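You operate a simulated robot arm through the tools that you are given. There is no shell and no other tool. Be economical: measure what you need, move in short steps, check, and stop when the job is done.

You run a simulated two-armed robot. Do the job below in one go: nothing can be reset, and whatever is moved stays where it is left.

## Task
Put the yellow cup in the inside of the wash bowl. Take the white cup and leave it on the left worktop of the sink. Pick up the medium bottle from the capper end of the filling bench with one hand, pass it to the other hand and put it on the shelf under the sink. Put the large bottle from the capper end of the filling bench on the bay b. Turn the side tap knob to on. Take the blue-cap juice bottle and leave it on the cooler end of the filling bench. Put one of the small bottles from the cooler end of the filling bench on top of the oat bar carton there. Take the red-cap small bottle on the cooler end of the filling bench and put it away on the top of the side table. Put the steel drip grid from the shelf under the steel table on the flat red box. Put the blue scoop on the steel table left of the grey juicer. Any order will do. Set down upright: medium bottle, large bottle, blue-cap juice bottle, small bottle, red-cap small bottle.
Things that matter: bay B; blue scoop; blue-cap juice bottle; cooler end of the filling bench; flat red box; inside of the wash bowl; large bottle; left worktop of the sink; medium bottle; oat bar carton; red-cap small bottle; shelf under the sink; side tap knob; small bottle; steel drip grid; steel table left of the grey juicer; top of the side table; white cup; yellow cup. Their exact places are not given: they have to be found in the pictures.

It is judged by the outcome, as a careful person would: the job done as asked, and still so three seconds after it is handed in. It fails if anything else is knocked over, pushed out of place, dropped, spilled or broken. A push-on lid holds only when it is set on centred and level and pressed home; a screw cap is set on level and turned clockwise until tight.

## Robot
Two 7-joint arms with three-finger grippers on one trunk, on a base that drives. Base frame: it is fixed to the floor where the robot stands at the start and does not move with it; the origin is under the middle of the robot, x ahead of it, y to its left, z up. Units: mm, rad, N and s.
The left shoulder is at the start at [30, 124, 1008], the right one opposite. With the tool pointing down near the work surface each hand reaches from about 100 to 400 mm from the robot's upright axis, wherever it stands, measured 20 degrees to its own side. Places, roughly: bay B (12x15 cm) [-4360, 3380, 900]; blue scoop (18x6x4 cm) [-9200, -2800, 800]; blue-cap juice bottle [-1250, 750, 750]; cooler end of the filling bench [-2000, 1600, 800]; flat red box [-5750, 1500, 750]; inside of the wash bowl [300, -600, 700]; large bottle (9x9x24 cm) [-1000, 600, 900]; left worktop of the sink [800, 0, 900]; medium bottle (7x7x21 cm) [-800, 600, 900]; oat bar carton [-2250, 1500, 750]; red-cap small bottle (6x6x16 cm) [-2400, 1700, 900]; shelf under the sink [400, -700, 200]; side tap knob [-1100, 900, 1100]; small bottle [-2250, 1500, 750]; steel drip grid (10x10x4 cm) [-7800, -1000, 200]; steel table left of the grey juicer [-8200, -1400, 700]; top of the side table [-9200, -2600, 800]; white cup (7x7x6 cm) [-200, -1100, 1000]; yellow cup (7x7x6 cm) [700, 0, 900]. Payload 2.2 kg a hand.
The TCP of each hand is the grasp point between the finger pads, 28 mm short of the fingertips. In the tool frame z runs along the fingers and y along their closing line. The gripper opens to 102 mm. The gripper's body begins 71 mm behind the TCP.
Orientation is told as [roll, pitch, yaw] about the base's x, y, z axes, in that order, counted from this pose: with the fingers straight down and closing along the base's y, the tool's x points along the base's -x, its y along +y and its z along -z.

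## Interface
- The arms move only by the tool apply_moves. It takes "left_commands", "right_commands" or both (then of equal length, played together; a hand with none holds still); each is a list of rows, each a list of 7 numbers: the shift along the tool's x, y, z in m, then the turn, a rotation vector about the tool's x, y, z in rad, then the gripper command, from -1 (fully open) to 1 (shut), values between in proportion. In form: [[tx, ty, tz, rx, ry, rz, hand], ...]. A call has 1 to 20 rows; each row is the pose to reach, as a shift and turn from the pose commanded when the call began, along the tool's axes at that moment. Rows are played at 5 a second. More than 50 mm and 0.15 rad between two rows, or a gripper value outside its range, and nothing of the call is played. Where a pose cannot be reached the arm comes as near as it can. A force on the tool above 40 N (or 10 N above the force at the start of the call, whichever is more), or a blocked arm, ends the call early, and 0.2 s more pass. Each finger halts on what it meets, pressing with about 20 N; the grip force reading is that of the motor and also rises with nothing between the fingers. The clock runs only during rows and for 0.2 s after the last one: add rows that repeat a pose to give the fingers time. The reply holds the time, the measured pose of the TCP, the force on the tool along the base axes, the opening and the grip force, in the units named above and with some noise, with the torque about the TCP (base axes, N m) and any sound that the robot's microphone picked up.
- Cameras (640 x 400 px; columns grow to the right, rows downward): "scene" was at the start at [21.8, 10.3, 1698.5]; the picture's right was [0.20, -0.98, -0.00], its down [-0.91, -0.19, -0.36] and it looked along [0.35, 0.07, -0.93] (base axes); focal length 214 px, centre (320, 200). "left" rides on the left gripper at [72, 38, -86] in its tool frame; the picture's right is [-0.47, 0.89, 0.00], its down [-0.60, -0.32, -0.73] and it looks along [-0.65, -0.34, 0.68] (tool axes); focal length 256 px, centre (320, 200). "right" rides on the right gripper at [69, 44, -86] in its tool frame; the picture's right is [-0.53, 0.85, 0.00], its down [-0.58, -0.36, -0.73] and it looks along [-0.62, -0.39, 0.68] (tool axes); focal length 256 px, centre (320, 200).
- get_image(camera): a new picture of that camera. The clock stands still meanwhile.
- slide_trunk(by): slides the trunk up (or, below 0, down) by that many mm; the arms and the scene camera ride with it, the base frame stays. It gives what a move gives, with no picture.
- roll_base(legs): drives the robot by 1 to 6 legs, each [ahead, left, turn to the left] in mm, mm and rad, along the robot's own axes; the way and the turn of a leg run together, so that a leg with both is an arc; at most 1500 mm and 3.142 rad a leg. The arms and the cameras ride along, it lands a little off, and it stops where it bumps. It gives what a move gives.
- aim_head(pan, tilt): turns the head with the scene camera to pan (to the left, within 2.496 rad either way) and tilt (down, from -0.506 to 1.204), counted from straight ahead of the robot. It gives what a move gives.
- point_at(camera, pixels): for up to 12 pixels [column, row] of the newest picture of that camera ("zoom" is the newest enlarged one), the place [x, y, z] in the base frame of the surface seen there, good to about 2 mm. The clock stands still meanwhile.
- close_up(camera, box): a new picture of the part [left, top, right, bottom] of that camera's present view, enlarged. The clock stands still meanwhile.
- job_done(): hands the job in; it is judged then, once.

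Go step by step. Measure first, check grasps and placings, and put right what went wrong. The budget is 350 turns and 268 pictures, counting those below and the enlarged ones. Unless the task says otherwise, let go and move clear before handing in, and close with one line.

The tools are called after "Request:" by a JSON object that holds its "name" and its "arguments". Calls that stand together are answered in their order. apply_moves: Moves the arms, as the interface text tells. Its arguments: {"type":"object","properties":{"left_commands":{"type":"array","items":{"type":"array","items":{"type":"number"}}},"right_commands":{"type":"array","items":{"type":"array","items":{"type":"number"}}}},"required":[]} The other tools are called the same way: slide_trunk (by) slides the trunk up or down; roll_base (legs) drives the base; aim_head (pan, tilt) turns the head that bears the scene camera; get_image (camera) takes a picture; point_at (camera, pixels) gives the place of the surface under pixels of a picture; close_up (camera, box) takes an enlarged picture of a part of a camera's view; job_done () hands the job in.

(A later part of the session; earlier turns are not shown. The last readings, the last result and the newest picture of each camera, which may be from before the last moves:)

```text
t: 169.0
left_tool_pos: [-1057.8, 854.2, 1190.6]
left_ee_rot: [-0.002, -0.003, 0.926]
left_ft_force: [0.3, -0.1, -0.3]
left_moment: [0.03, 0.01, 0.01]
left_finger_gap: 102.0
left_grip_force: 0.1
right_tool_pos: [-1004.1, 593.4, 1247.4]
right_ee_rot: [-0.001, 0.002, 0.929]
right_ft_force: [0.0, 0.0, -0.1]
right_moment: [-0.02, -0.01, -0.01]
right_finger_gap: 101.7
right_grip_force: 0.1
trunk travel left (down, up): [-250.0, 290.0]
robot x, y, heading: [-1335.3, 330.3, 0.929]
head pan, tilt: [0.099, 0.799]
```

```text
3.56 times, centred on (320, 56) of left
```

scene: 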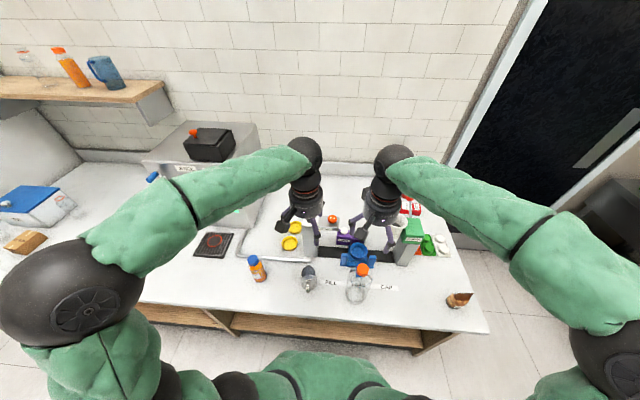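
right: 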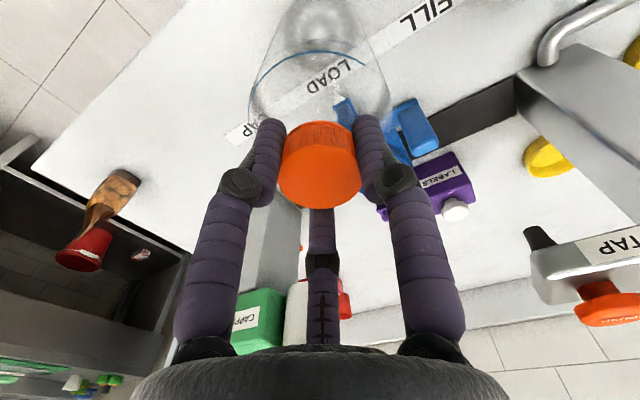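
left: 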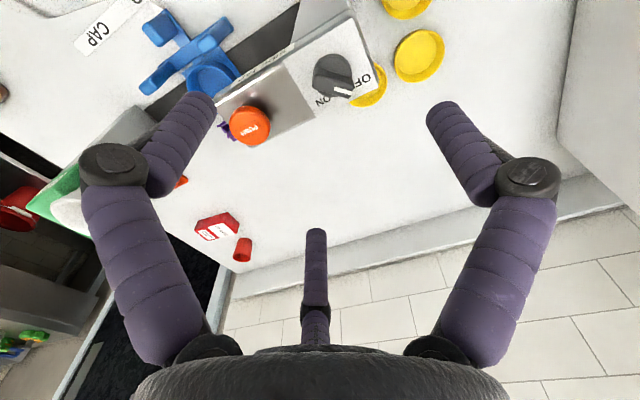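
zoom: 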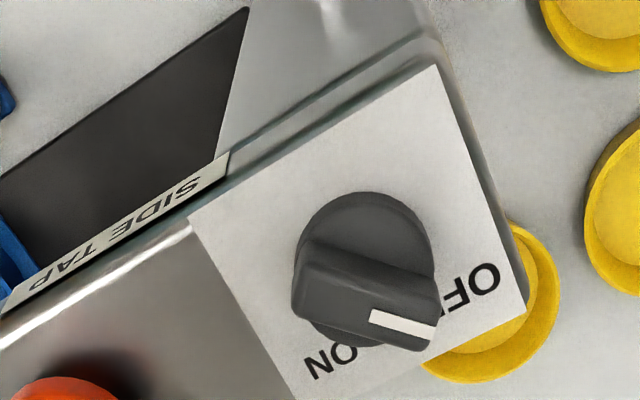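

The pointer is at OFF and ON lies a quarter turn clockwise (seen from above). I'll measure the knob's centre, size and the panel height.

Request:
{"name": "point_at", "arguments": {"camera": "zoom", "pixels": [[365, 200], [298, 265], [430, 235], [330, 265], [365, 290], [340, 315], [400, 322], [435, 335], [440, 150], [260, 270], [500, 250], [295, 310]]}}

```text
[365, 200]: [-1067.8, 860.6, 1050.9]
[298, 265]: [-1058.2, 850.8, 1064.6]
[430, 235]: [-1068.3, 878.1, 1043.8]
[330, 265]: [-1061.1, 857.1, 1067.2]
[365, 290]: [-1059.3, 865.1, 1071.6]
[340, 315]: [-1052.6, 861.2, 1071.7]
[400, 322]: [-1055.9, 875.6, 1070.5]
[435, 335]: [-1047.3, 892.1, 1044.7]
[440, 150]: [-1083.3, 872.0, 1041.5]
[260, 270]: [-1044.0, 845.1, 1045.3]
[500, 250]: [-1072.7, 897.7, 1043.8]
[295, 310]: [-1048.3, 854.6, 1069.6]
```

Knob centre ≈ (-1054,867), bar top z 1071, bar pointing azimuth 111°. I'll turn the left hand by -1.01 rad so its fingers face the bar's flat sides, leaving range for the +1.57 turn.

Request:
{"name": "apply_moves", "arguments": {"left_commands": [[0, 0, 0, 0, 0, -0.14, -0.2], [0, 0, 0, 0, 0, -0.28, -0.2], [0, 0, 0, 0, 0, -0.42, -0.2], [0, 0, 0, 0, 0, -0.56, -0.2], [0, 0, 0, 0, 0, -0.7, -0.2], [0, 0, 0, 0, 0, -0.84, -0.2], [0, 0, 0, 0, 0, -0.98, -0.2], [0, 0, 0, 0, 0, -1.01, -0.2], [0, 0, 0, 0, 0, -1.01, -0.2]]}}

Request:
{"name": "get_image", "arguments": {"camera": "left"}}

```text
t: 171.0
left_tool_pos: [-1058.4, 853.7, 1190.1]
left_ee_rot: [-0.002, 0.0, 1.938]
left_ft_force: [0.7, 0.0, -0.1]
left_moment: [0.02, 0.0, 0.0]
left_finger_gap: 61.1
left_grip_force: 0.0
right_tool_pos: [-1004.7, 594.7, 1246.2]
right_ee_rot: [-0.002, 0.002, 0.93]
right_ft_force: [0.1, 0.2, 0.5]
right_moment: [0.02, -0.01, 0.02]
right_finger_gap: 102.2
right_grip_force: 0.1
trunk travel left (down, up): [-250.0, 290.0]
robot x, y, heading: [-1332.5, 330.4, 0.925]
head pan, tilt: [0.099, 0.799]
```

```text
191 pictures are left
```

left: 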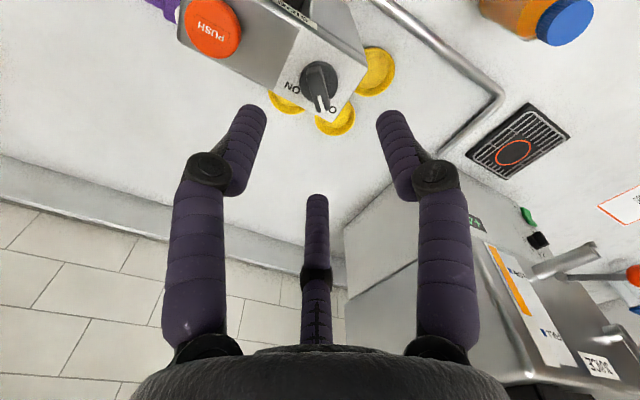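

Measuring the knob again from this view.

Request:
{"name": "close_up", "arguments": {"camera": "left", "box": [270, 40, 370, 130]}}

Request:
{"name": "point_at", "arguments": {"camera": "left", "pixels": [[320, 70], [312, 88], [328, 88], [316, 100], [325, 110], [320, 95], [302, 82], [337, 80]]}}

```text
4.44 times, centred on (320, 85) of left
```

zoom: 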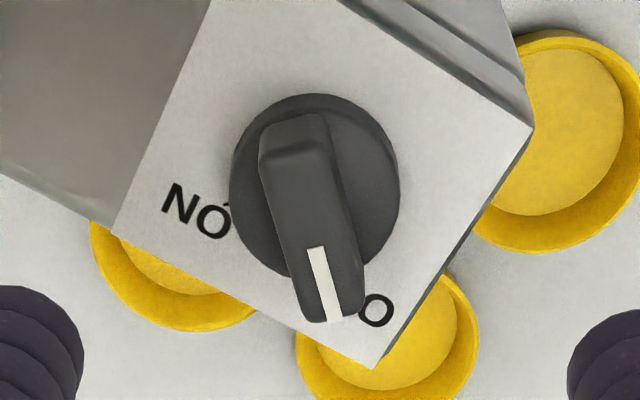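

```text
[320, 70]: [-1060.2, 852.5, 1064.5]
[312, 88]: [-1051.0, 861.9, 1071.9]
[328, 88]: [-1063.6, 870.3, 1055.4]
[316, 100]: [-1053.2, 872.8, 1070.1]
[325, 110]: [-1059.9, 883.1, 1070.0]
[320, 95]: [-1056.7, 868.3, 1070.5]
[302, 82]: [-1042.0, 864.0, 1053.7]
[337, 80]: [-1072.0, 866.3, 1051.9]
```

Knob centre is about (-1056,866). I'll move over it and go down to z 1081 with the fingers half open.

Request:
{"name": "apply_moves", "arguments": {"left_commands": [[-0.011, -0.009, 0.02, 0, 0, 0, -0.2], [-0.011, -0.009, 0.06, 0, 0, 0, -0.2], [-0.011, -0.009, 0.09, 0, 0, 0, -0.2], [-0.011, -0.009, 0.107, 0, 0, 0, -0.2], [-0.011, -0.009, 0.107, 0, 0, 0, -0.2]]}}

Request:
{"name": "get_image", "arguments": {"camera": "left"}}

```text
t: 172.2
left_tool_pos: [-1053.4, 865.9, 1085.5]
left_ee_rot: [-0.005, -0.001, 1.935]
left_ft_force: [0.2, 0.3, -0.8]
left_moment: [-0.01, -0.01, 0.02]
left_finger_gap: 61.4
left_grip_force: 0.1
right_tool_pos: [-1004.8, 594.1, 1246.8]
right_ee_rot: [-0.001, 0.001, 0.929]
right_ft_force: [-0.1, 0.6, -0.2]
right_moment: [0.02, -0.03, 0.0]
right_finger_gap: 101.8
right_grip_force: 0.0
trunk travel left (down, up): [-250.0, 290.0]
robot x, y, heading: [-1332.6, 330.1, 0.926]
head pan, tilt: [0.099, 0.799]
```

```text
189 pictures are left
```

left: 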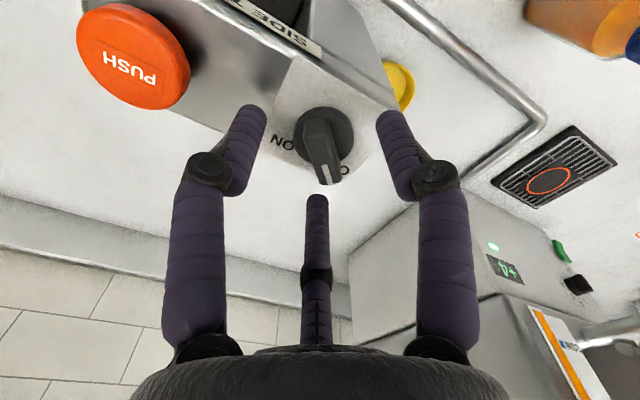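

Aligned with the knob between the fingers. I'll lower 4 mm, close, and turn clockwise by about 1.57.

Request:
{"name": "apply_moves", "arguments": {"left_commands": [[0, 0, 0.004, 0, 0, 0, -0.2], [0, 0, 0.004, 0, 0, 0, 0.4], [0, 0, 0.004, 0, 0, 0, 1], [0, 0, 0.004, 0, 0, 0, 1], [0, 0, 0.004, 0, 0, 0, 1]]}}

Request:
{"name": "get_image", "arguments": {"camera": "left"}}

```text
t: 173.4
left_tool_pos: [-1048.2, 869.5, 1081.9]
left_ee_rot: [-0.007, -0.003, 1.933]
left_ft_force: [24.1, 13.5, 7.7]
left_moment: [0.91, 0.31, -2.27]
left_finger_gap: 25.2
left_grip_force: 44.8
right_tool_pos: [-1002.0, 595.2, 1246.3]
right_ee_rot: [0.003, 0.002, 0.927]
right_ft_force: [-0.2, -0.4, 0.1]
right_moment: [-0.04, -0.04, -0.02]
right_finger_gap: 102.1
right_grip_force: 0.1
trunk travel left (down, up): [-250.0, 290.0]
robot x, y, heading: [-1333.6, 326.3, 0.93]
head pan, tilt: [0.099, 0.799]
```

```text
188 pictures are left
```

left: 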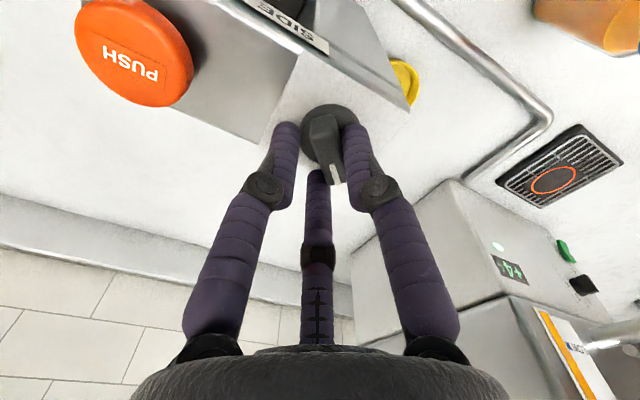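

The bar is off-centre in the grip (27 N side force). I'll open, shift 5 mm along the push direction and regrip.

Request:
{"name": "apply_moves", "arguments": {"left_commands": [[0, 0, 0, 0, 0, 0, 0.0], [0, -0.005, 0, 0, 0, 0, 0.0], [0, -0.005, 0, 0, 0, 0, 0.5], [0, -0.005, 0, 0, 0, 0, 1], [0, -0.005, 0, 0, 0, 0, 1], [0, -0.005, 0, 0, 0, 0, 1]]}}

Request:
{"name": "get_image", "arguments": {"camera": "left"}}

```text
t: 174.8
left_tool_pos: [-1048.8, 868.2, 1080.2]
left_ee_rot: [-0.001, 0.001, 1.935]
left_ft_force: [-6.1, -2.7, -1.7]
left_moment: [-0.17, 0.25, -0.82]
left_finger_gap: 26.3
left_grip_force: 44.9
right_tool_pos: [-1005.4, 594.2, 1247.8]
right_ee_rot: [-0.001, 0.002, 0.929]
right_ft_force: [0.0, -0.3, -0.7]
right_moment: [-0.01, 0.0, -0.01]
right_finger_gap: 101.9
right_grip_force: 0.0
trunk travel left (down, up): [-250.0, 290.0]
robot x, y, heading: [-1332.5, 330.2, 0.926]
head pan, tilt: [0.099, 0.799]
```

```text
187 pictures are left
```

left: 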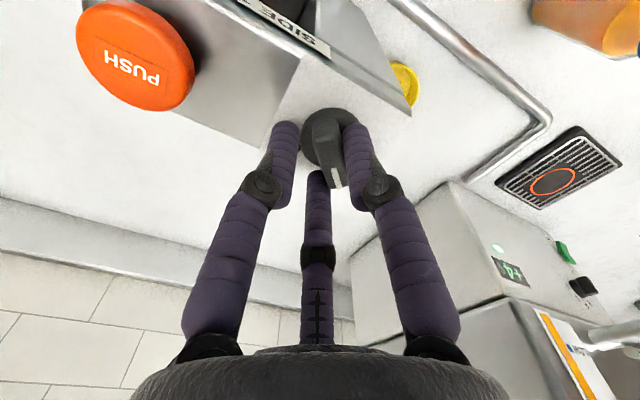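

Forces are low now. The knob's axis is 7 mm off the TCP, so I'll turn clockwise 1.6 rad about the knob's axis.

Request:
{"name": "apply_moves", "arguments": {"left_commands": [[0.0009, 0.0002, 0, 0, 0, 0.13, 1], [0.0018, 0.0005, 0, 0, 0, 0.26, 1], [0.0026, 0.0009, 0, 0, 0, 0.39, 1], [0.0034, 0.0014, 0, 0, 0, 0.52, 1], [0.0041, 0.002, 0, 0, 0, 0.655, 1], [0.0048, 0.0027, 0, 0, 0, 0.79, 1], [0.0053, 0.0035, 0, 0, 0, 0.92, 1], [0.0057, 0.0043, 0, 0, 0, 1.05, 1], [0.006, 0.0052, 0, 0, 0, 1.18, 1], [0.0062, 0.0061, 0, 0, 0, 1.31, 1], [0.0062, 0.007, 0, 0, 0, 1.44, 1], [0.0062, 0.008, 0, 0, 0, 1.57, 1], [0.0061, 0.0086, 0, 0, 0, 1.62, 1], [0.0061, 0.0086, 0, 0, 0, 1.62, 1]]}}

Request:
{"name": "get_image", "arguments": {"camera": "left"}}

```text
t: 177.8
left_tool_pos: [-1054.6, 862.8, 1080.4]
left_ee_rot: [-0.001, -0.005, 0.316]
left_ft_force: [-13.9, 6.4, -9.1]
left_moment: [0.05, 1.01, 0.07]
left_finger_gap: 21.4
left_grip_force: 45.3
right_tool_pos: [-1004.8, 595.3, 1246.6]
right_ee_rot: [-0.004, 0.002, 0.928]
right_ft_force: [-0.4, 0.1, -0.1]
right_moment: [0.01, 0.02, 0.02]
right_finger_gap: 101.8
right_grip_force: 0.1
trunk travel left (down, up): [-250.0, 290.0]
robot x, y, heading: [-1329.0, 329.8, 0.925]
head pan, tilt: [0.099, 0.799]
```

```text
186 pictures are left
```

left: 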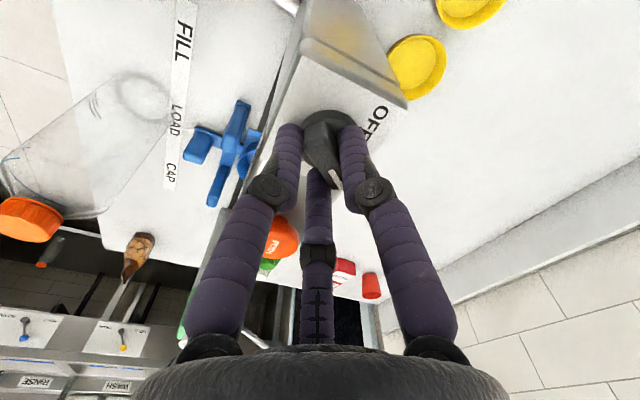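

The knob turned along with the hand. I'll open, lift and check the pointer.

Request:
{"name": "apply_moves", "arguments": {"left_commands": [[0, 0, 0, 0, 0, 0, 0.3], [0, 0, 0, 0, 0, 0, -0.2], [0, 0, -0.03, 0, 0, 0, -0.2], [0, 0, -0.07, 0, 0, 0, -0.2], [0, 0, -0.11, 0, 0, 0, -0.2], [0, 0, -0.15, 0, 0, 0, -0.2], [0, 0, -0.17, 0, 0, 0, -0.2]]}}

Request:
{"name": "close_up", "arguments": {"camera": "left", "box": [240, 0, 420, 112]}}

```text
t: 179.4
left_tool_pos: [-1055.1, 860.4, 1249.8]
left_ee_rot: [0.0, -0.004, 0.316]
left_ft_force: [0.7, 0.0, 0.7]
left_moment: [0.0, -0.02, 0.02]
left_finger_gap: 61.1
left_grip_force: 0.1
right_tool_pos: [-1004.8, 594.7, 1245.9]
right_ee_rot: [-0.002, 0.002, 0.93]
right_ft_force: [-0.1, 0.0, -0.6]
right_moment: [-0.03, 0.01, 0.03]
right_finger_gap: 102.0
right_grip_force: 0.1
trunk travel left (down, up): [-250.0, 290.0]
robot x, y, heading: [-1333.1, 329.9, 0.922]
head pan, tilt: [0.099, 0.799]
```

```text
3.56 times, centred on (330, 56) of left
```

zoom: 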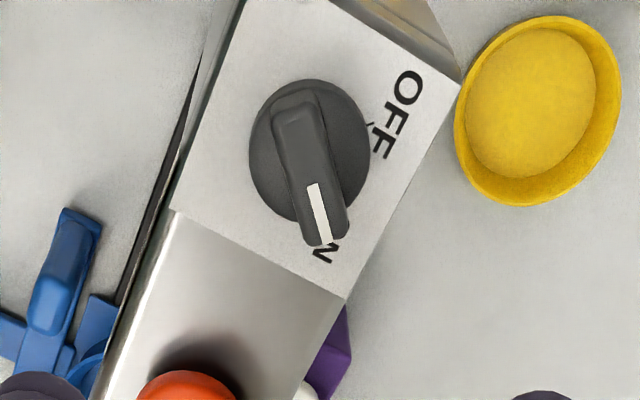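

The pointer now sits at ON. Next the blue-cap juice bottle: I'll straighten the left hand, pull it back and drive left.

Request:
{"name": "apply_moves", "arguments": {"left_commands": [[0.02, 0, 0, 0, 0, -0.13, -1], [0.05, 0.0, 0, 0, 0, -0.26, -1], [0.08, 0.0, 0, 0, 0, -0.39, -1], [0.11, 0.0, 0, 0, 0, -0.52, -1], [0.14, 0, 0, 0, 0, -0.61, -1]]}}

Request:
{"name": "roll_base", "arguments": {"legs": [[0, 185, 0.008]]}}

Request:
{"name": "get_image", "arguments": {"camera": "left"}}

```text
t: 180.6
left_tool_pos: [-1190.0, 815.8, 1250.0]
left_ee_rot: [-0.002, -0.005, 0.927]
left_ft_force: [-0.5, 0.5, -0.2]
left_moment: [0.0, -0.04, -0.02]
left_finger_gap: 102.0
left_grip_force: 0.0
right_tool_pos: [-1006.0, 594.2, 1247.6]
right_ee_rot: [-0.001, -0.001, 0.927]
right_ft_force: [0.1, 0.2, 0.8]
right_moment: [0.0, -0.01, 0.0]
right_finger_gap: 102.1
right_grip_force: 0.2
trunk travel left (down, up): [-250.0, 290.0]
robot x, y, heading: [-1333.8, 329.9, 0.928]
head pan, tilt: [0.099, 0.799]
```

```text
t: 182.1
left_tool_pos: [-1342.5, 928.9, 1250.4]
left_ee_rot: [-0.003, -0.006, 0.937]
left_ft_force: [-0.8, 0.1, -0.3]
left_moment: [0.02, -0.01, -0.03]
left_finger_gap: 102.0
left_grip_force: 0.1
right_tool_pos: [-1155.6, 708.2, 1247.3]
right_ee_rot: [-0.002, 0.002, 0.937]
right_ft_force: [-0.3, -0.4, -0.6]
right_moment: [0.0, -0.07, 0.0]
right_finger_gap: 101.9
right_grip_force: 0.0
trunk travel left (down, up): [-250.0, 290.0]
robot x, y, heading: [-1477.6, 440.5, 0.932]
head pan, tilt: [0.099, 0.799]
```

```text
184 pictures are left
```

left: 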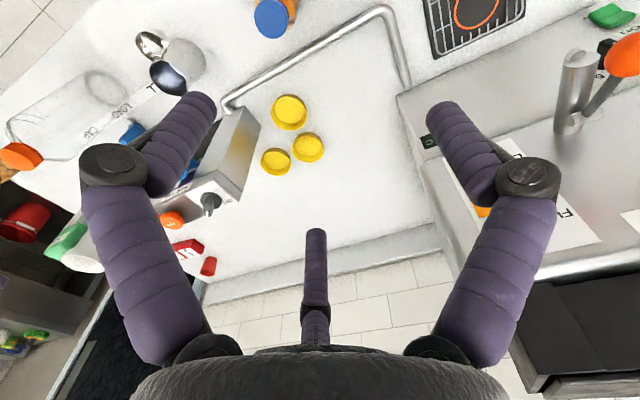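

The blue cap is at (272,18). Measuring it.

Request:
{"name": "point_at", "arguments": {"camera": "left", "pixels": [[272, 18], [255, 18], [288, 18], [272, 35], [272, 3]]}}

```text
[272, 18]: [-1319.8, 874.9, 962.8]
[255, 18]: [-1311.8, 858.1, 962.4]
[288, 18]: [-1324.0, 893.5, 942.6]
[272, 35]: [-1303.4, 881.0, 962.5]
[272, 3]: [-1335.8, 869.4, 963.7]
```

Cap centre (-1319,874), top 963. I'll move over it and descend most of the way with a narrowed gap.

Request:
{"name": "apply_moves", "arguments": {"left_commands": [[0.015, -0.026, 0, 0, 0, 0, -0.5], [0.03, -0.051, 0, 0, 0, 0, -0.2], [0.03, -0.051, 0.045, 0, 0, 0, -0.2], [0.03, -0.051, 0.09, 0, 0, 0, -0.2], [0.03, -0.051, 0.135, 0, 0, 0, -0.2], [0.03, -0.051, 0.18, 0, 0, 0, -0.2], [0.03, -0.051, 0.22, 0, 0, 0, -0.2], [0.03, -0.051, 0.22, 0, 0, 0, -0.2]]}}

Request:
{"name": "get_image", "arguments": {"camera": "left"}}

```text
t: 183.9
left_tool_pos: [-1315.7, 875.2, 1031.1]
left_ee_rot: [-0.003, -0.005, 0.938]
left_ft_force: [0.3, 0.6, 0.1]
left_moment: [-0.03, -0.01, -0.01]
left_finger_gap: 61.1
left_grip_force: 0.1
right_tool_pos: [-1156.5, 707.0, 1246.3]
right_ee_rot: [-0.001, 0.0, 0.937]
right_ft_force: [0.2, 0.5, 0.2]
right_moment: [0.03, -0.02, -0.02]
right_finger_gap: 101.8
right_grip_force: 0.1
trunk travel left (down, up): [-250.0, 290.0]
robot x, y, heading: [-1481.1, 443.4, 0.935]
head pan, tilt: [0.099, 0.799]
```

```text
183 pictures are left
```

left: 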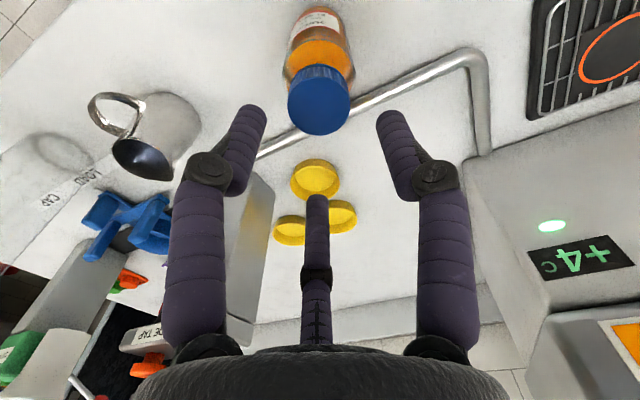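

Well aligned. I'll make a small correction, descend to z 965 and close.

Request:
{"name": "apply_moves", "arguments": {"left_commands": [[0.003, 0.002, 0.03, 0, 0, 0, -0.2], [0.003, 0.002, 0.055, 0, 0, 0, -0.2], [0.003, 0.002, 0.066, 0, 0, 0, -0.2], [0.003, 0.002, 0.066, 0, 0, 0, 0.3], [0.003, 0.002, 0.066, 0, 0, 0, 1], [0.003, 0.002, 0.066, 0, 0, 0, 1], [0.003, 0.002, 0.066, 0, 0, 0, 1]]}}

```text
t: 185.5
left_tool_pos: [-1319.6, 871.7, 965.3]
left_ee_rot: [-0.002, -0.004, 0.937]
left_ft_force: [1.0, 0.1, 0.2]
left_moment: [0.05, -0.03, 0.0]
left_finger_gap: 37.6
left_grip_force: 20.2
right_tool_pos: [-1154.5, 707.9, 1247.4]
right_ee_rot: [-0.003, 0.002, 0.938]
right_ft_force: [0.0, 0.9, -0.6]
right_moment: [0.01, 0.0, -0.01]
right_finger_gap: 102.0
right_grip_force: 0.0
trunk travel left (down, up): [-250.0, 290.0]
robot x, y, heading: [-1477.2, 443.2, 0.936]
head pan, tilt: [0.099, 0.799]
```

Cap gripped (37.6). I'll lift, and look along the bench to the cooler end.

Request:
{"name": "apply_moves", "arguments": {"left_commands": [[0, 0, -0.04, 0, 0, 0, 1], [0, 0, -0.085, 0, 0, 0, 1], [0, 0, -0.13, 0, 0, 0, 1], [0, 0, -0.175, 0, 0, 0, 1], [0, 0, -0.22, 0, 0, 0, 1], [0, 0, -0.22, 0, 0, 0, 1]]}}

Request:
{"name": "aim_head", "arguments": {"pan": 0.9, "tilt": 0.65}}

Request:
{"name": "get_image", "arguments": {"camera": "scene"}}

```text
t: 186.9
left_tool_pos: [-1318.6, 871.0, 1184.0]
left_ee_rot: [-0.002, -0.006, 0.937]
left_ft_force: [0.4, 0.1, -2.6]
left_moment: [-0.01, -0.04, 0.0]
left_finger_gap: 37.4
left_grip_force: 19.9
right_tool_pos: [-1154.4, 707.6, 1246.9]
right_ee_rot: [-0.003, 0.003, 0.938]
right_ft_force: [-0.4, 0.3, 0.1]
right_moment: [-0.01, -0.01, 0.02]
right_finger_gap: 102.1
right_grip_force: 0.0
trunk travel left (down, up): [-250.0, 290.0]
robot x, y, heading: [-1478.1, 440.1, 0.939]
head pan, tilt: [0.099, 0.799]
```

```text
t: 188.0
left_tool_pos: [-1318.9, 870.8, 1184.6]
left_ee_rot: [-0.002, -0.004, 0.937]
left_ft_force: [-0.6, -0.2, -2.6]
left_moment: [-0.02, -0.02, 0.02]
left_finger_gap: 37.6
left_grip_force: 20.3
right_tool_pos: [-1155.7, 708.5, 1247.6]
right_ee_rot: [-0.001, 0.002, 0.938]
right_ft_force: [-0.1, 0.7, -0.4]
right_moment: [0.0, 0.0, 0.0]
right_finger_gap: 101.8
right_grip_force: 0.0
trunk travel left (down, up): [-250.0, 290.0]
robot x, y, heading: [-1480.8, 442.8, 0.939]
head pan, tilt: [0.901, 0.649]
```

```text
182 pictures are left
```

scene: 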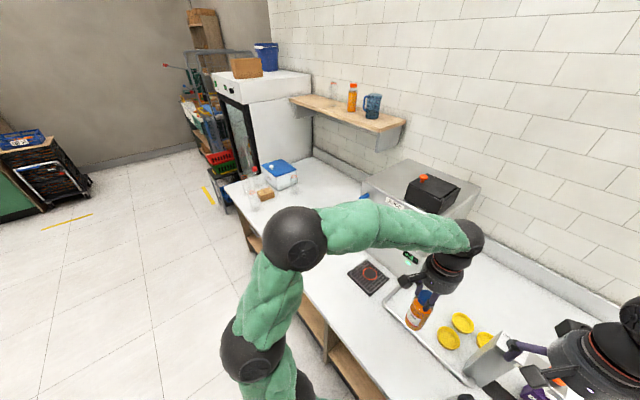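

I'll measure the machine's front and the cooler-end items before driving left.

Request:
{"name": "point_at", "arguments": {"camera": "scene", "pixels": [[363, 183], [372, 190], [425, 178], [410, 258], [370, 275], [264, 193], [255, 200], [280, 165], [240, 190], [325, 215], [300, 180], [355, 120]]}}

Request:
{"name": "close_up", "arguments": {"camera": "scene", "box": [220, 140, 420, 270]}}

```text
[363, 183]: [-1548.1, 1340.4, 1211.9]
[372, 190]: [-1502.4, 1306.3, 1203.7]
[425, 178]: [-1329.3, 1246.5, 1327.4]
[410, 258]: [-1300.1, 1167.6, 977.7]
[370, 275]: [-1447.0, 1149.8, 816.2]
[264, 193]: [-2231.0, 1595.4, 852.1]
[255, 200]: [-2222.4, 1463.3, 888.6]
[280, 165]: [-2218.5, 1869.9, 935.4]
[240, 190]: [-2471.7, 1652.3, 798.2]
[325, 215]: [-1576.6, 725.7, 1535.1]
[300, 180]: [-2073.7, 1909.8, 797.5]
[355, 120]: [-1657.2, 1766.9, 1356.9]
```

```text
3.08 times, centred on (320, 205) of scene
```

zoom: 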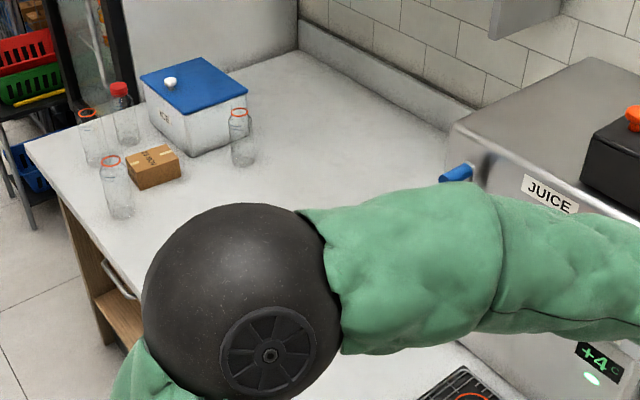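

The machine top is at z ~1210, front at l ≈ 160 with taps in front. I'll pull the left hand in 80 mm, then drive left 890 towards the cooler end.

Request:
{"name": "apply_moves", "arguments": {"left_commands": [[0.04, 0, 0, 0, 0, 0, 1], [0.08, 0, 0, 0, 0, 0, 1], [0.08, 0, 0, 0, 0, 0, 1]]}}

Request:
{"name": "roll_base", "arguments": {"legs": [[0, 890, 0]]}}

Request:
{"name": "aim_head", "arguments": {"pan": 0.3, "tilt": 0.8}}

Request:
{"name": "get_image", "arguments": {"camera": "scene"}}

```text
t: 188.8
left_tool_pos: [-1366.6, 807.5, 1183.5]
left_ee_rot: [-0.001, -0.003, 0.937]
left_ft_force: [0.7, 0.2, -4.0]
left_moment: [0.02, 0.04, -0.01]
left_finger_gap: 37.9
left_grip_force: 19.9
right_tool_pos: [-1155.3, 708.1, 1245.0]
right_ee_rot: [-0.001, 0.001, 0.939]
right_ft_force: [-0.2, -0.6, 0.0]
right_moment: [-0.05, -0.01, 0.05]
right_finger_gap: 101.9
right_grip_force: 0.1
trunk travel left (down, up): [-250.0, 290.0]
robot x, y, heading: [-1481.0, 437.6, 0.935]
head pan, tilt: [0.901, 0.649]
```

```text
t: 193.5
left_tool_pos: [-2089.7, 1326.7, 1184.3]
left_ee_rot: [-0.003, -0.003, 0.954]
left_ft_force: [-0.7, -0.6, -2.3]
left_moment: [-0.03, 0.0, 0.03]
left_finger_gap: 37.4
left_grip_force: 20.1
right_tool_pos: [-1875.2, 1231.5, 1247.7]
right_ee_rot: [-0.003, 0.002, 0.954]
right_ft_force: [0.6, 0.2, -0.3]
right_moment: [0.02, -0.06, 0.0]
right_finger_gap: 101.8
right_grip_force: 0.0
trunk travel left (down, up): [-250.0, 290.0]
robot x, y, heading: [-2197.2, 959.0, 0.955]
head pan, tilt: [0.901, 0.649]
```

```text
t: 194.5
left_tool_pos: [-2089.2, 1328.1, 1185.2]
left_ee_rot: [-0.002, -0.004, 0.953]
left_ft_force: [-0.3, 0.2, -2.6]
left_moment: [0.0, -0.04, 0.04]
left_finger_gap: 37.5
left_grip_force: 19.7
right_tool_pos: [-1876.0, 1230.8, 1245.7]
right_ee_rot: [-0.002, 0.002, 0.955]
right_ft_force: [0.7, 0.5, -0.3]
right_moment: [0.01, 0.01, 0.01]
right_finger_gap: 102.0
right_grip_force: 0.2
trunk travel left (down, up): [-250.0, 290.0]
robot x, y, heading: [-2196.1, 958.7, 0.952]
head pan, tilt: [0.3, 0.799]
```

```text
180 pictures are left
```

scene: 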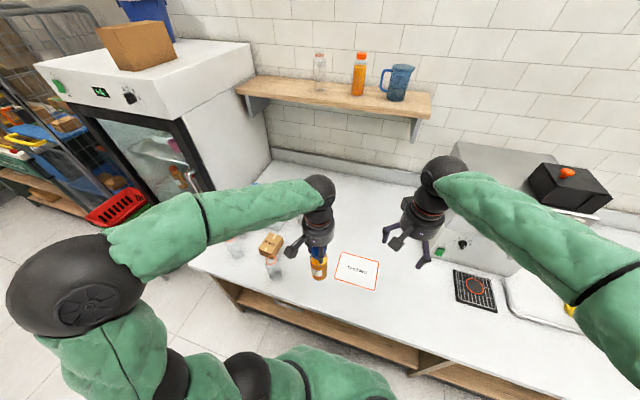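

I'll look with the left camera for a clear spot and measure the paper and neighbours.

Request:
{"name": "get_image", "arguments": {"camera": "left"}}

Request:
{"name": "point_at", "arguments": {"camera": "scene", "pixels": [[340, 252], [335, 285], [380, 260], [274, 265], [270, 245], [235, 245], [320, 230], [340, 220], [370, 220]]}}

```text
179 pictures are left
```

left: 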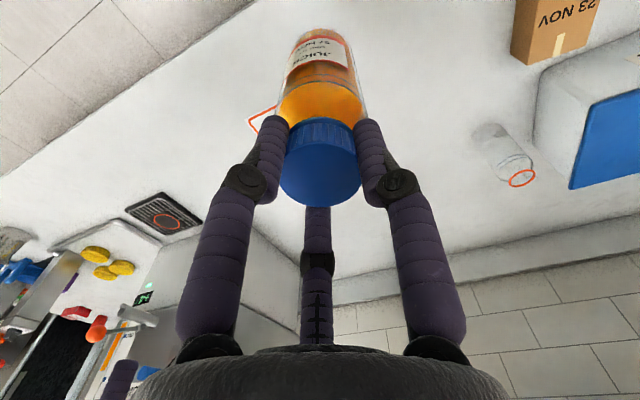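

```text
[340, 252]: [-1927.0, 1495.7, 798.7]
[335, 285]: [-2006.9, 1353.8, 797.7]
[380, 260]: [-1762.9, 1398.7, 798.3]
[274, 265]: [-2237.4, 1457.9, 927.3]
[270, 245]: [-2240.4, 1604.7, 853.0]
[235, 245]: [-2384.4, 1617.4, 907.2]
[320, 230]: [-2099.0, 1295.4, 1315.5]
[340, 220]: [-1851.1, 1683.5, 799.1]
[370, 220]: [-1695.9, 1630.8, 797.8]
```

A clear spot is at (-2075,1465), away from the paper and bottles. I'll move there and lower the juice bottle to the bench.

Request:
{"name": "apply_moves", "arguments": {"left_commands": [[-0.04, 0.023, 0, 0, 0, 0, 1], [-0.08, 0.046, 0, 0, 0, 0, 1], [-0.12, 0.068, 0, 0, 0, 0, 1], [-0.12, 0.068, 0.045, 0, 0, 0, 1], [-0.12, 0.068, 0.09, 0, 0, 0, 1], [-0.12, 0.068, 0.135, 0, 0, 0, 1], [-0.12, 0.068, 0.175, 0, 0, 0, 1], [-0.12, 0.068, 0.2, 0, 0, 0, 1], [-0.12, 0.068, 0.212, 0, 0, 0, 1], [-0.12, 0.068, 0.218, 0, 0, 0, 1], [-0.12, 0.068, 0.221, 0, 0, 0, 1]]}}

Request:
{"name": "get_image", "arguments": {"camera": "left"}}

```text
t: 196.9
left_tool_pos: [-2075.1, 1464.0, 963.9]
left_ee_rot: [-0.001, -0.003, 0.951]
left_ft_force: [-0.4, -1.0, 2.7]
left_moment: [-0.21, 0.14, -0.01]
left_finger_gap: 37.7
left_grip_force: 20.0
right_tool_pos: [-1875.8, 1230.5, 1245.4]
right_ee_rot: [-0.001, 0.002, 0.954]
right_ft_force: [0.5, 0.4, 0.4]
right_moment: [0.0, 0.04, 0.03]
right_finger_gap: 101.9
right_grip_force: 0.0
trunk travel left (down, up): [-250.0, 290.0]
robot x, y, heading: [-2195.5, 960.0, 0.951]
head pan, tilt: [0.3, 0.799]
```

```text
178 pictures are left
```

left: 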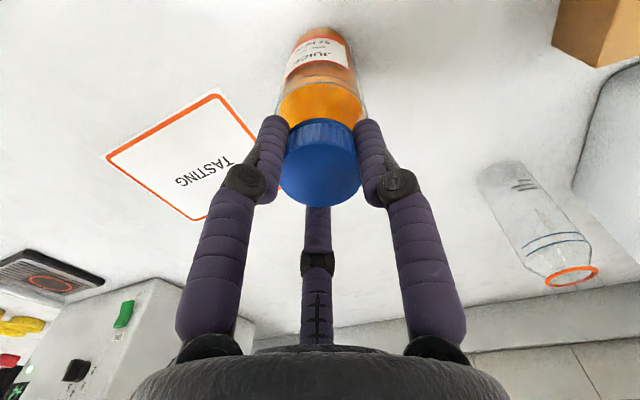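

It touches the bench (force changed from -2.6 to +2.7). Releasing and lifting.

Request:
{"name": "apply_moves", "arguments": {"left_commands": [[0, 0, 0.001, 0, 0, 0, 0.2], [0, 0, 0.001, 0, 0, 0, -0.2], [0, 0, 0.001, 0, 0, 0, -0.3], [0, 0, -0.04, 0, 0, 0, -0.3], [0, 0, -0.085, 0, 0, 0, -0.3], [0, 0, -0.13, 0, 0, 0, -0.3], [0, 0, -0.175, 0, 0, 0, -0.3], [0, 0, -0.22, 0, 0, 0, -1], [0, 0, -0.25, 0, 0, 0, -1]]}}

Request:
{"name": "get_image", "arguments": {"camera": "left"}}

Request:
{"name": "aim_head", "arguments": {"pan": 0.0, "tilt": 1.0}}

Request:
{"name": "get_image", "arguments": {"camera": "scene"}}

```text
t: 198.9
left_tool_pos: [-2072.4, 1462.7, 1214.2]
left_ee_rot: [-0.003, -0.003, 0.952]
left_ft_force: [0.4, -0.1, 0.0]
left_moment: [-0.01, -0.03, 0.01]
left_finger_gap: 102.0
left_grip_force: 0.0
right_tool_pos: [-1874.7, 1231.5, 1245.9]
right_ee_rot: [-0.002, 0.003, 0.954]
right_ft_force: [0.3, -0.2, -0.2]
right_moment: [-0.01, -0.01, 0.04]
right_finger_gap: 101.9
right_grip_force: 0.0
trunk travel left (down, up): [-250.0, 290.0]
robot x, y, heading: [-2199.3, 956.2, 0.949]
head pan, tilt: [0.3, 0.799]
```

```text
177 pictures are left
```

left: 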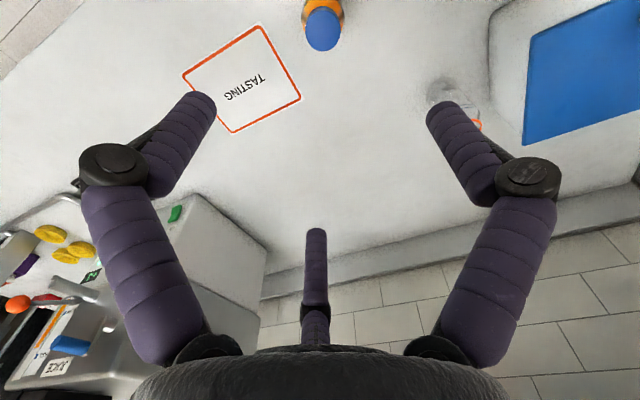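

```text
t: 199.7
left_tool_pos: [-2072.3, 1464.8, 1213.0]
left_ee_rot: [-0.003, -0.004, 0.953]
left_ft_force: [0.2, 0.2, 0.8]
left_moment: [0.0, -0.04, 0.0]
left_finger_gap: 102.0
left_grip_force: 0.0
right_tool_pos: [-1876.2, 1231.0, 1245.7]
right_ee_rot: [0.001, 0.001, 0.954]
right_ft_force: [0.4, 0.3, -1.3]
right_moment: [0.04, 0.0, -0.01]
right_finger_gap: 102.0
right_grip_force: 0.0
trunk travel left (down, up): [-250.0, 290.0]
robot x, y, heading: [-2197.9, 960.9, 0.952]
head pan, tilt: [0.0, 1.0]
```

```text
176 pictures are left
```

scene: 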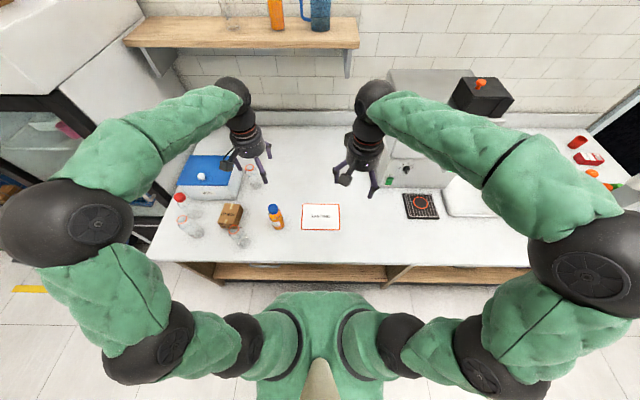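

The juice bottle stands at (276,216). I'll zoom on the small bottles and the carton.

Request:
{"name": "close_up", "arguments": {"camera": "scene", "box": [150, 150, 310, 260]}}

Request:
{"name": "point_at", "arguments": {"camera": "scene", "pixels": [[180, 198], [184, 220], [236, 232], [232, 210], [228, 222], [252, 175], [222, 208], [240, 212], [230, 208], [240, 225], [218, 222]]}}

```text
3.64 times, centred on (230, 205) of scene
```

zoom: 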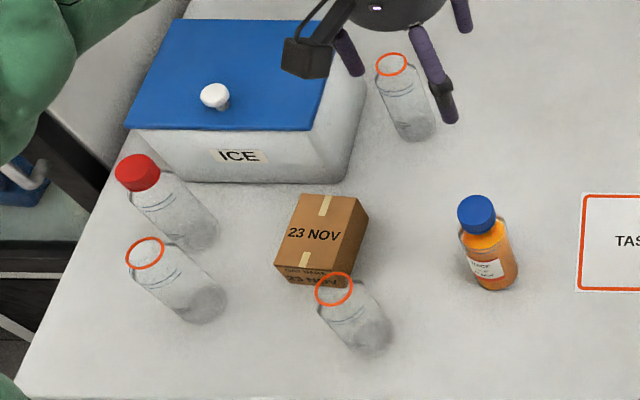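

```text
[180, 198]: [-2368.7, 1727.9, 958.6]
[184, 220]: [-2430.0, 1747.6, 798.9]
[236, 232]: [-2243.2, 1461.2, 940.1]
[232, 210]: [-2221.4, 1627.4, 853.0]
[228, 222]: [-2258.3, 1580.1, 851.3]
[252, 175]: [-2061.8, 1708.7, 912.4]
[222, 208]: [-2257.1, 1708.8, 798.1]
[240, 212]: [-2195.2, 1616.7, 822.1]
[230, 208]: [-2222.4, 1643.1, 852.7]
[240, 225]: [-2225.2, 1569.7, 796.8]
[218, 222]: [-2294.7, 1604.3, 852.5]
```

The nearest small bottle is at about (-2237,1458) with its rim at z ≈ 940; the carton top is z 853. I'll drive left and bring the left hand over that bottle.

Request:
{"name": "roll_base", "arguments": {"legs": [[0, 130, -0.015]]}}

Request:
{"name": "apply_moves", "arguments": {"left_commands": [[0.035, 0, 0, 0, 0, 0, -0.5], [0.07, 0, 0, 0, 0, 0, -0.2], [0.1, 0, 0, 0, 0, 0, -0.2], [0.1, 0, 0.04, 0, 0, 0, -0.2], [0.1, 0, 0.08, 0, 0, 0, -0.2], [0.1, 0, 0.08, 0, 0, 0, -0.2]]}}

Request:
{"name": "get_image", "arguments": {"camera": "left"}}

```text
t: 201.0
left_tool_pos: [-2170.9, 1538.6, 1213.5]
left_ee_rot: [-0.002, -0.003, 0.938]
left_ft_force: [-0.1, 0.1, -0.7]
left_moment: [-0.04, -0.06, -0.02]
left_finger_gap: 102.3
left_grip_force: 0.0
right_tool_pos: [-1977.5, 1302.3, 1247.3]
right_ee_rot: [-0.002, 0.002, 0.939]
right_ft_force: [-0.6, 0.3, 0.4]
right_moment: [-0.02, -0.09, -0.02]
right_finger_gap: 102.2
right_grip_force: 0.0
trunk travel left (down, up): [-250.0, 290.0]
robot x, y, heading: [-2299.9, 1035.0, 0.934]
head pan, tilt: [0.0, 1.0]
```

```text
t: 202.4
left_tool_pos: [-2229.6, 1456.3, 1131.0]
left_ee_rot: [-0.003, -0.004, 0.937]
left_ft_force: [0.1, -1.2, 0.3]
left_moment: [-0.02, -0.01, -0.03]
left_finger_gap: 61.3
left_grip_force: 0.1
right_tool_pos: [-1975.2, 1302.3, 1246.7]
right_ee_rot: [-0.002, 0.002, 0.939]
right_ft_force: [0.3, 0.0, 0.1]
right_moment: [-0.03, -0.01, 0.0]
right_finger_gap: 102.2
right_grip_force: 0.1
trunk travel left (down, up): [-250.0, 290.0]
robot x, y, heading: [-2298.7, 1040.1, 0.943]
head pan, tilt: [0.0, 1.0]
```

```text
174 pictures are left
```

left: 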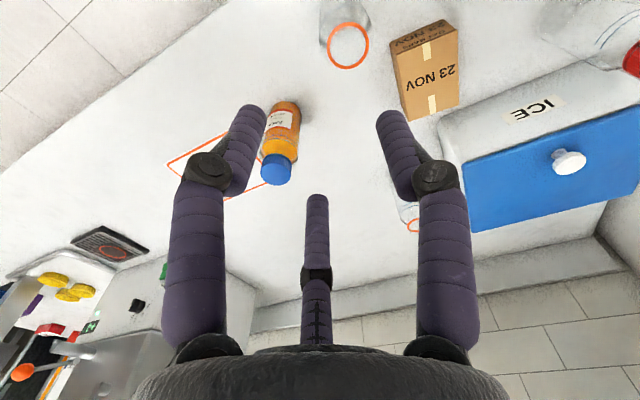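

The rim ring shows at (348,45) and the carton top at (425,75). Measuring both.

Request:
{"name": "point_at", "arguments": {"camera": "left", "pixels": [[328, 46], [369, 46], [348, 24], [348, 67], [335, 32], [362, 60], [395, 60], [455, 32], [460, 100], [405, 118], [430, 78]]}}

Request:
{"name": "close_up", "arguments": {"camera": "left", "box": [290, 0, 480, 125]}}

```text
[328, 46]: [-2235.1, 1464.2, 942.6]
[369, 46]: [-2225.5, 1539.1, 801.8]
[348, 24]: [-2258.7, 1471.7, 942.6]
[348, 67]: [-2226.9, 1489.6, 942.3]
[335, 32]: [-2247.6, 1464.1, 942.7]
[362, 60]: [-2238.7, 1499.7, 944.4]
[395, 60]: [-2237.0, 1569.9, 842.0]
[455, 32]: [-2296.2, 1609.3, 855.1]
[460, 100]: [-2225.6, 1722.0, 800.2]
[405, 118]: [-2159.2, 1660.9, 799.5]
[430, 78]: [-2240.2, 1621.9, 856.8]
```

```text
3.20 times, centred on (385, 62) of left
```

zoom: 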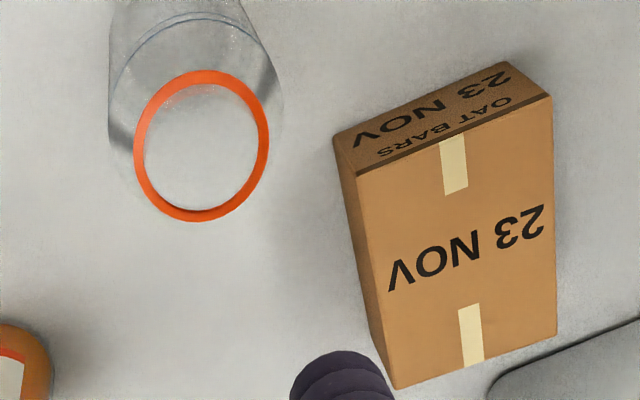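

Rim centre (-2243,1481), z 942.6. I'll get the carton top corners more exactly.

Request:
{"name": "point_at", "arguments": {"camera": "zoom", "pixels": [[365, 182], [545, 105], [549, 328], [402, 378], [455, 240]]}}

```text
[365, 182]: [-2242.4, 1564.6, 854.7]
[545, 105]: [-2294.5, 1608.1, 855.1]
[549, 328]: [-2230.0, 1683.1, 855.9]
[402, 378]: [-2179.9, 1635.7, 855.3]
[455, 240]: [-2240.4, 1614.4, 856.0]
```

Carton top centre (-2237,1623), 68×99 mm, z 855. Now I'll grip the bottle's neck: shift ahead 12, left 25, down to z 948.

Request:
{"name": "apply_moves", "arguments": {"left_commands": [[-0.012, 0.0255, 0.0, 0, 0, 0, -0.2], [-0.012, 0.0255, 0.045, 0, 0, 0, -0.2], [-0.012, 0.0255, 0.09, 0, 0, 0, -0.2], [-0.012, 0.0255, 0.13, 0, 0, 0, -0.2], [-0.012, 0.0255, 0.13, 0, 0, 0, -0.2]]}}

Request:
{"name": "get_image", "arguments": {"camera": "left"}}

```text
t: 203.6
left_tool_pos: [-2242.1, 1481.8, 1003.4]
left_ee_rot: [-0.004, -0.003, 0.939]
left_ft_force: [-0.2, 0.2, -0.4]
left_moment: [0.0, 0.0, -0.02]
left_finger_gap: 61.1
left_grip_force: 0.2
right_tool_pos: [-1976.4, 1301.8, 1247.6]
right_ee_rot: [-0.001, 0.0, 0.938]
right_ft_force: [0.5, -0.7, 0.9]
right_moment: [-0.03, -0.04, 0.0]
right_finger_gap: 102.0
right_grip_force: 0.0
trunk travel left (down, up): [-250.0, 290.0]
robot x, y, heading: [-2300.3, 1032.8, 0.937]
head pan, tilt: [0.0, 1.0]
```

```text
172 pictures are left
```

left: 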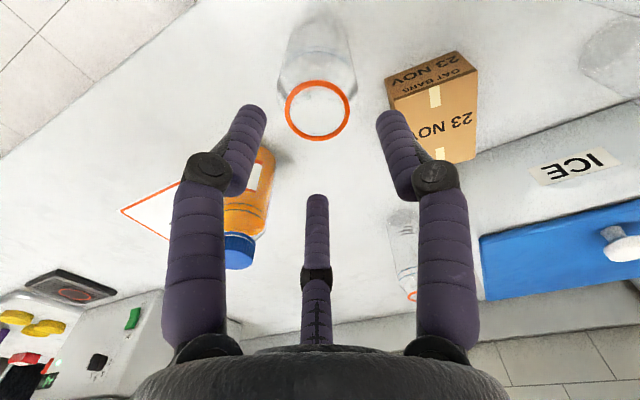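

Centred. Descending 56 mm and closing on the neck.

Request:
{"name": "apply_moves", "arguments": {"left_commands": [[0, 0, 0.025, 0, 0, 0, -0.2], [0, 0, 0.045, 0, 0, 0, -0.2], [0, 0, 0.056, 0, 0, 0, -0.2], [0, 0, 0.056, 0, 0, 0, 0.3], [0, 0, 0.056, 0, 0, 0, 1], [0, 0, 0.056, 0, 0, 0, 1], [0, 0, 0.056, 0, 0, 0, 1]]}}

Request:
{"name": "get_image", "arguments": {"camera": "left"}}

```text
t: 205.2
left_tool_pos: [-2241.0, 1482.5, 948.4]
left_ee_rot: [-0.003, -0.004, 0.938]
left_ft_force: [-0.5, 0.8, 15.0]
left_moment: [0.28, -0.09, 0.03]
left_finger_gap: 50.7
left_grip_force: 20.4
right_tool_pos: [-1976.5, 1301.7, 1247.0]
right_ee_rot: [0.001, -0.001, 0.941]
right_ft_force: [1.0, 0.3, 0.2]
right_moment: [0.0, 0.02, 0.02]
right_finger_gap: 102.0
right_grip_force: 0.1
trunk travel left (down, up): [-250.0, 290.0]
robot x, y, heading: [-2300.8, 1034.0, 0.94]
head pan, tilt: [0.0, 1.0]
```

```text
171 pictures are left
```

left: 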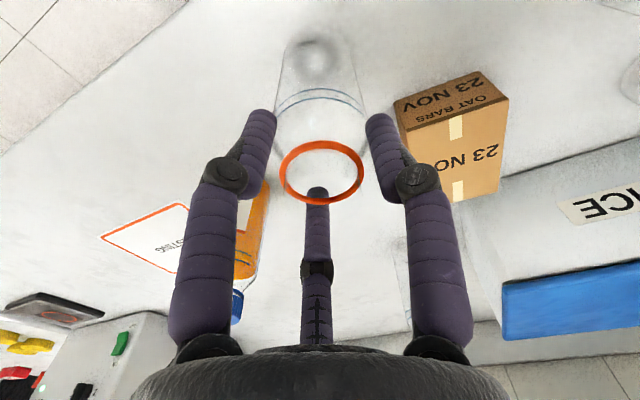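

The tips are on the shoulder (gap 50.7, 15 N up). I'll open, raise 10 mm and regrip the rim.

Request:
{"name": "apply_moves", "arguments": {"left_commands": [[0, 0, 0, 0, 0, 0, -0.2], [0, 0, -0.01, 0, 0, 0, -0.2], [0, 0, -0.01, 0, 0, 0, -0.2], [0, 0, -0.01, 0, 0, 0, 0.3], [0, 0, -0.01, 0, 0, 0, 1], [0, 0, -0.01, 0, 0, 0, 1], [0, 0, -0.01, 0, 0, 0, 1]]}}

```text
t: 206.8
left_tool_pos: [-2241.5, 1482.6, 958.7]
left_ee_rot: [-0.001, -0.006, 0.939]
left_ft_force: [0.2, -1.6, 11.3]
left_moment: [-0.02, -0.02, 0.0]
left_finger_gap: 39.7
left_grip_force: 20.2
right_tool_pos: [-1976.3, 1301.7, 1245.9]
right_ee_rot: [0.0, -0.003, 0.939]
right_ft_force: [-0.1, -0.8, 0.1]
right_moment: [-0.01, 0.02, -0.02]
right_finger_gap: 102.0
right_grip_force: 0.0
trunk travel left (down, up): [-250.0, 290.0]
robot x, y, heading: [-2301.7, 1033.3, 0.938]
head pan, tilt: [0.0, 1.0]
```

Gap 39.7 but still 11 N up, so it's slightly low. I'll raise another 5 mm and regrip.

Request:
{"name": "apply_moves", "arguments": {"left_commands": [[0, 0, 0, 0, 0, 0, -0.2], [0, 0, -0.005, 0, 0, 0, -0.2], [0, 0, -0.005, 0, 0, 0, -0.2], [0, 0, -0.005, 0, 0, 0, 0.3], [0, 0, -0.005, 0, 0, 0, 1], [0, 0, -0.005, 0, 0, 0, 1], [0, 0, -0.005, 0, 0, 0, 1]]}}

Request:
{"name": "get_image", "arguments": {"camera": "left"}}

```text
t: 208.4
left_tool_pos: [-2241.8, 1483.5, 962.6]
left_ee_rot: [-0.001, -0.005, 0.936]
left_ft_force: [-0.4, -1.7, 9.1]
left_moment: [0.0, 0.11, 0.01]
left_finger_gap: 34.4
left_grip_force: 20.0
right_tool_pos: [-1977.1, 1301.5, 1247.1]
right_ee_rot: [0.0, 0.0, 0.94]
right_ft_force: [0.7, 0.0, -0.1]
right_moment: [0.02, -0.05, 0.02]
right_finger_gap: 101.9
right_grip_force: 0.0
trunk travel left (down, up): [-250.0, 290.0]
robot x, y, heading: [-2303.5, 1034.4, 0.937]
head pan, tilt: [0.0, 1.0]
```

```text
170 pictures are left
```

left: 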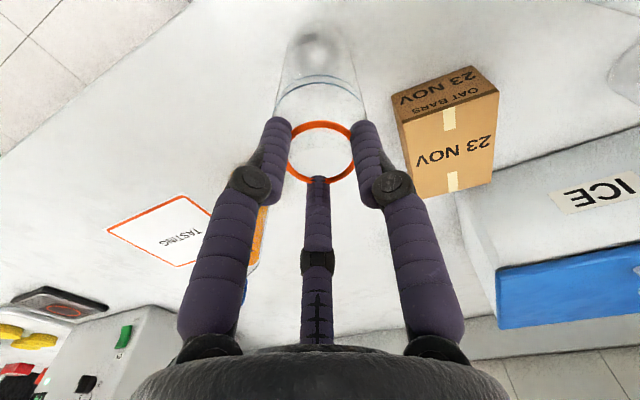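

The neck is conical, so I'll instead grip the 60 mm body: open to ~82, lower to z 897 and close.

Request:
{"name": "apply_moves", "arguments": {"left_commands": [[0, 0, 0, 0, 0, 0, -0.2], [0, 0, -0.01, 0, 0, 0, -0.6], [0, 0, -0.01, 0, 0, 0, -0.6], [0, 0, 0.02, 0, 0, 0, -0.6], [0, 0, 0.045, 0, 0, 0, -0.6], [0, 0, 0.066, 0, 0, 0, -0.6], [0, 0, 0.066, 0, 0, 0, -0.6], [0, 0, 0.066, 0, 0, 0, 0.2], [0, 0, 0.066, 0, 0, 0, 1], [0, 0, 0.066, 0, 0, 0, 1], [0, 0, 0.066, 0, 0, 0, 1]]}}

Request:
{"name": "get_image", "arguments": {"camera": "left"}}

```text
t: 210.8
left_tool_pos: [-2240.3, 1483.0, 896.4]
left_ee_rot: [-0.002, -0.002, 0.937]
left_ft_force: [0.9, -0.5, 1.2]
left_moment: [-0.01, -0.01, 0.03]
left_finger_gap: 54.1
left_grip_force: 20.0
right_tool_pos: [-1977.4, 1302.4, 1246.4]
right_ee_rot: [-0.001, 0.002, 0.939]
right_ft_force: [-0.1, -0.7, 0.1]
right_moment: [-0.03, 0.01, 0.01]
right_finger_gap: 102.1
right_grip_force: 0.1
trunk travel left (down, up): [-250.0, 290.0]
robot x, y, heading: [-2299.3, 1035.2, 0.937]
head pan, tilt: [0.0, 1.0]
```

```text
169 pictures are left
```

left: 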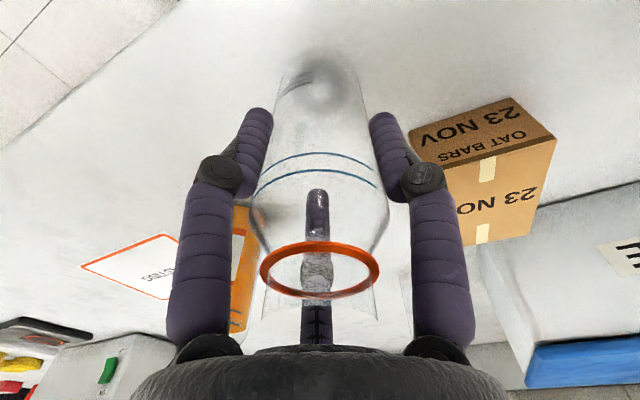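

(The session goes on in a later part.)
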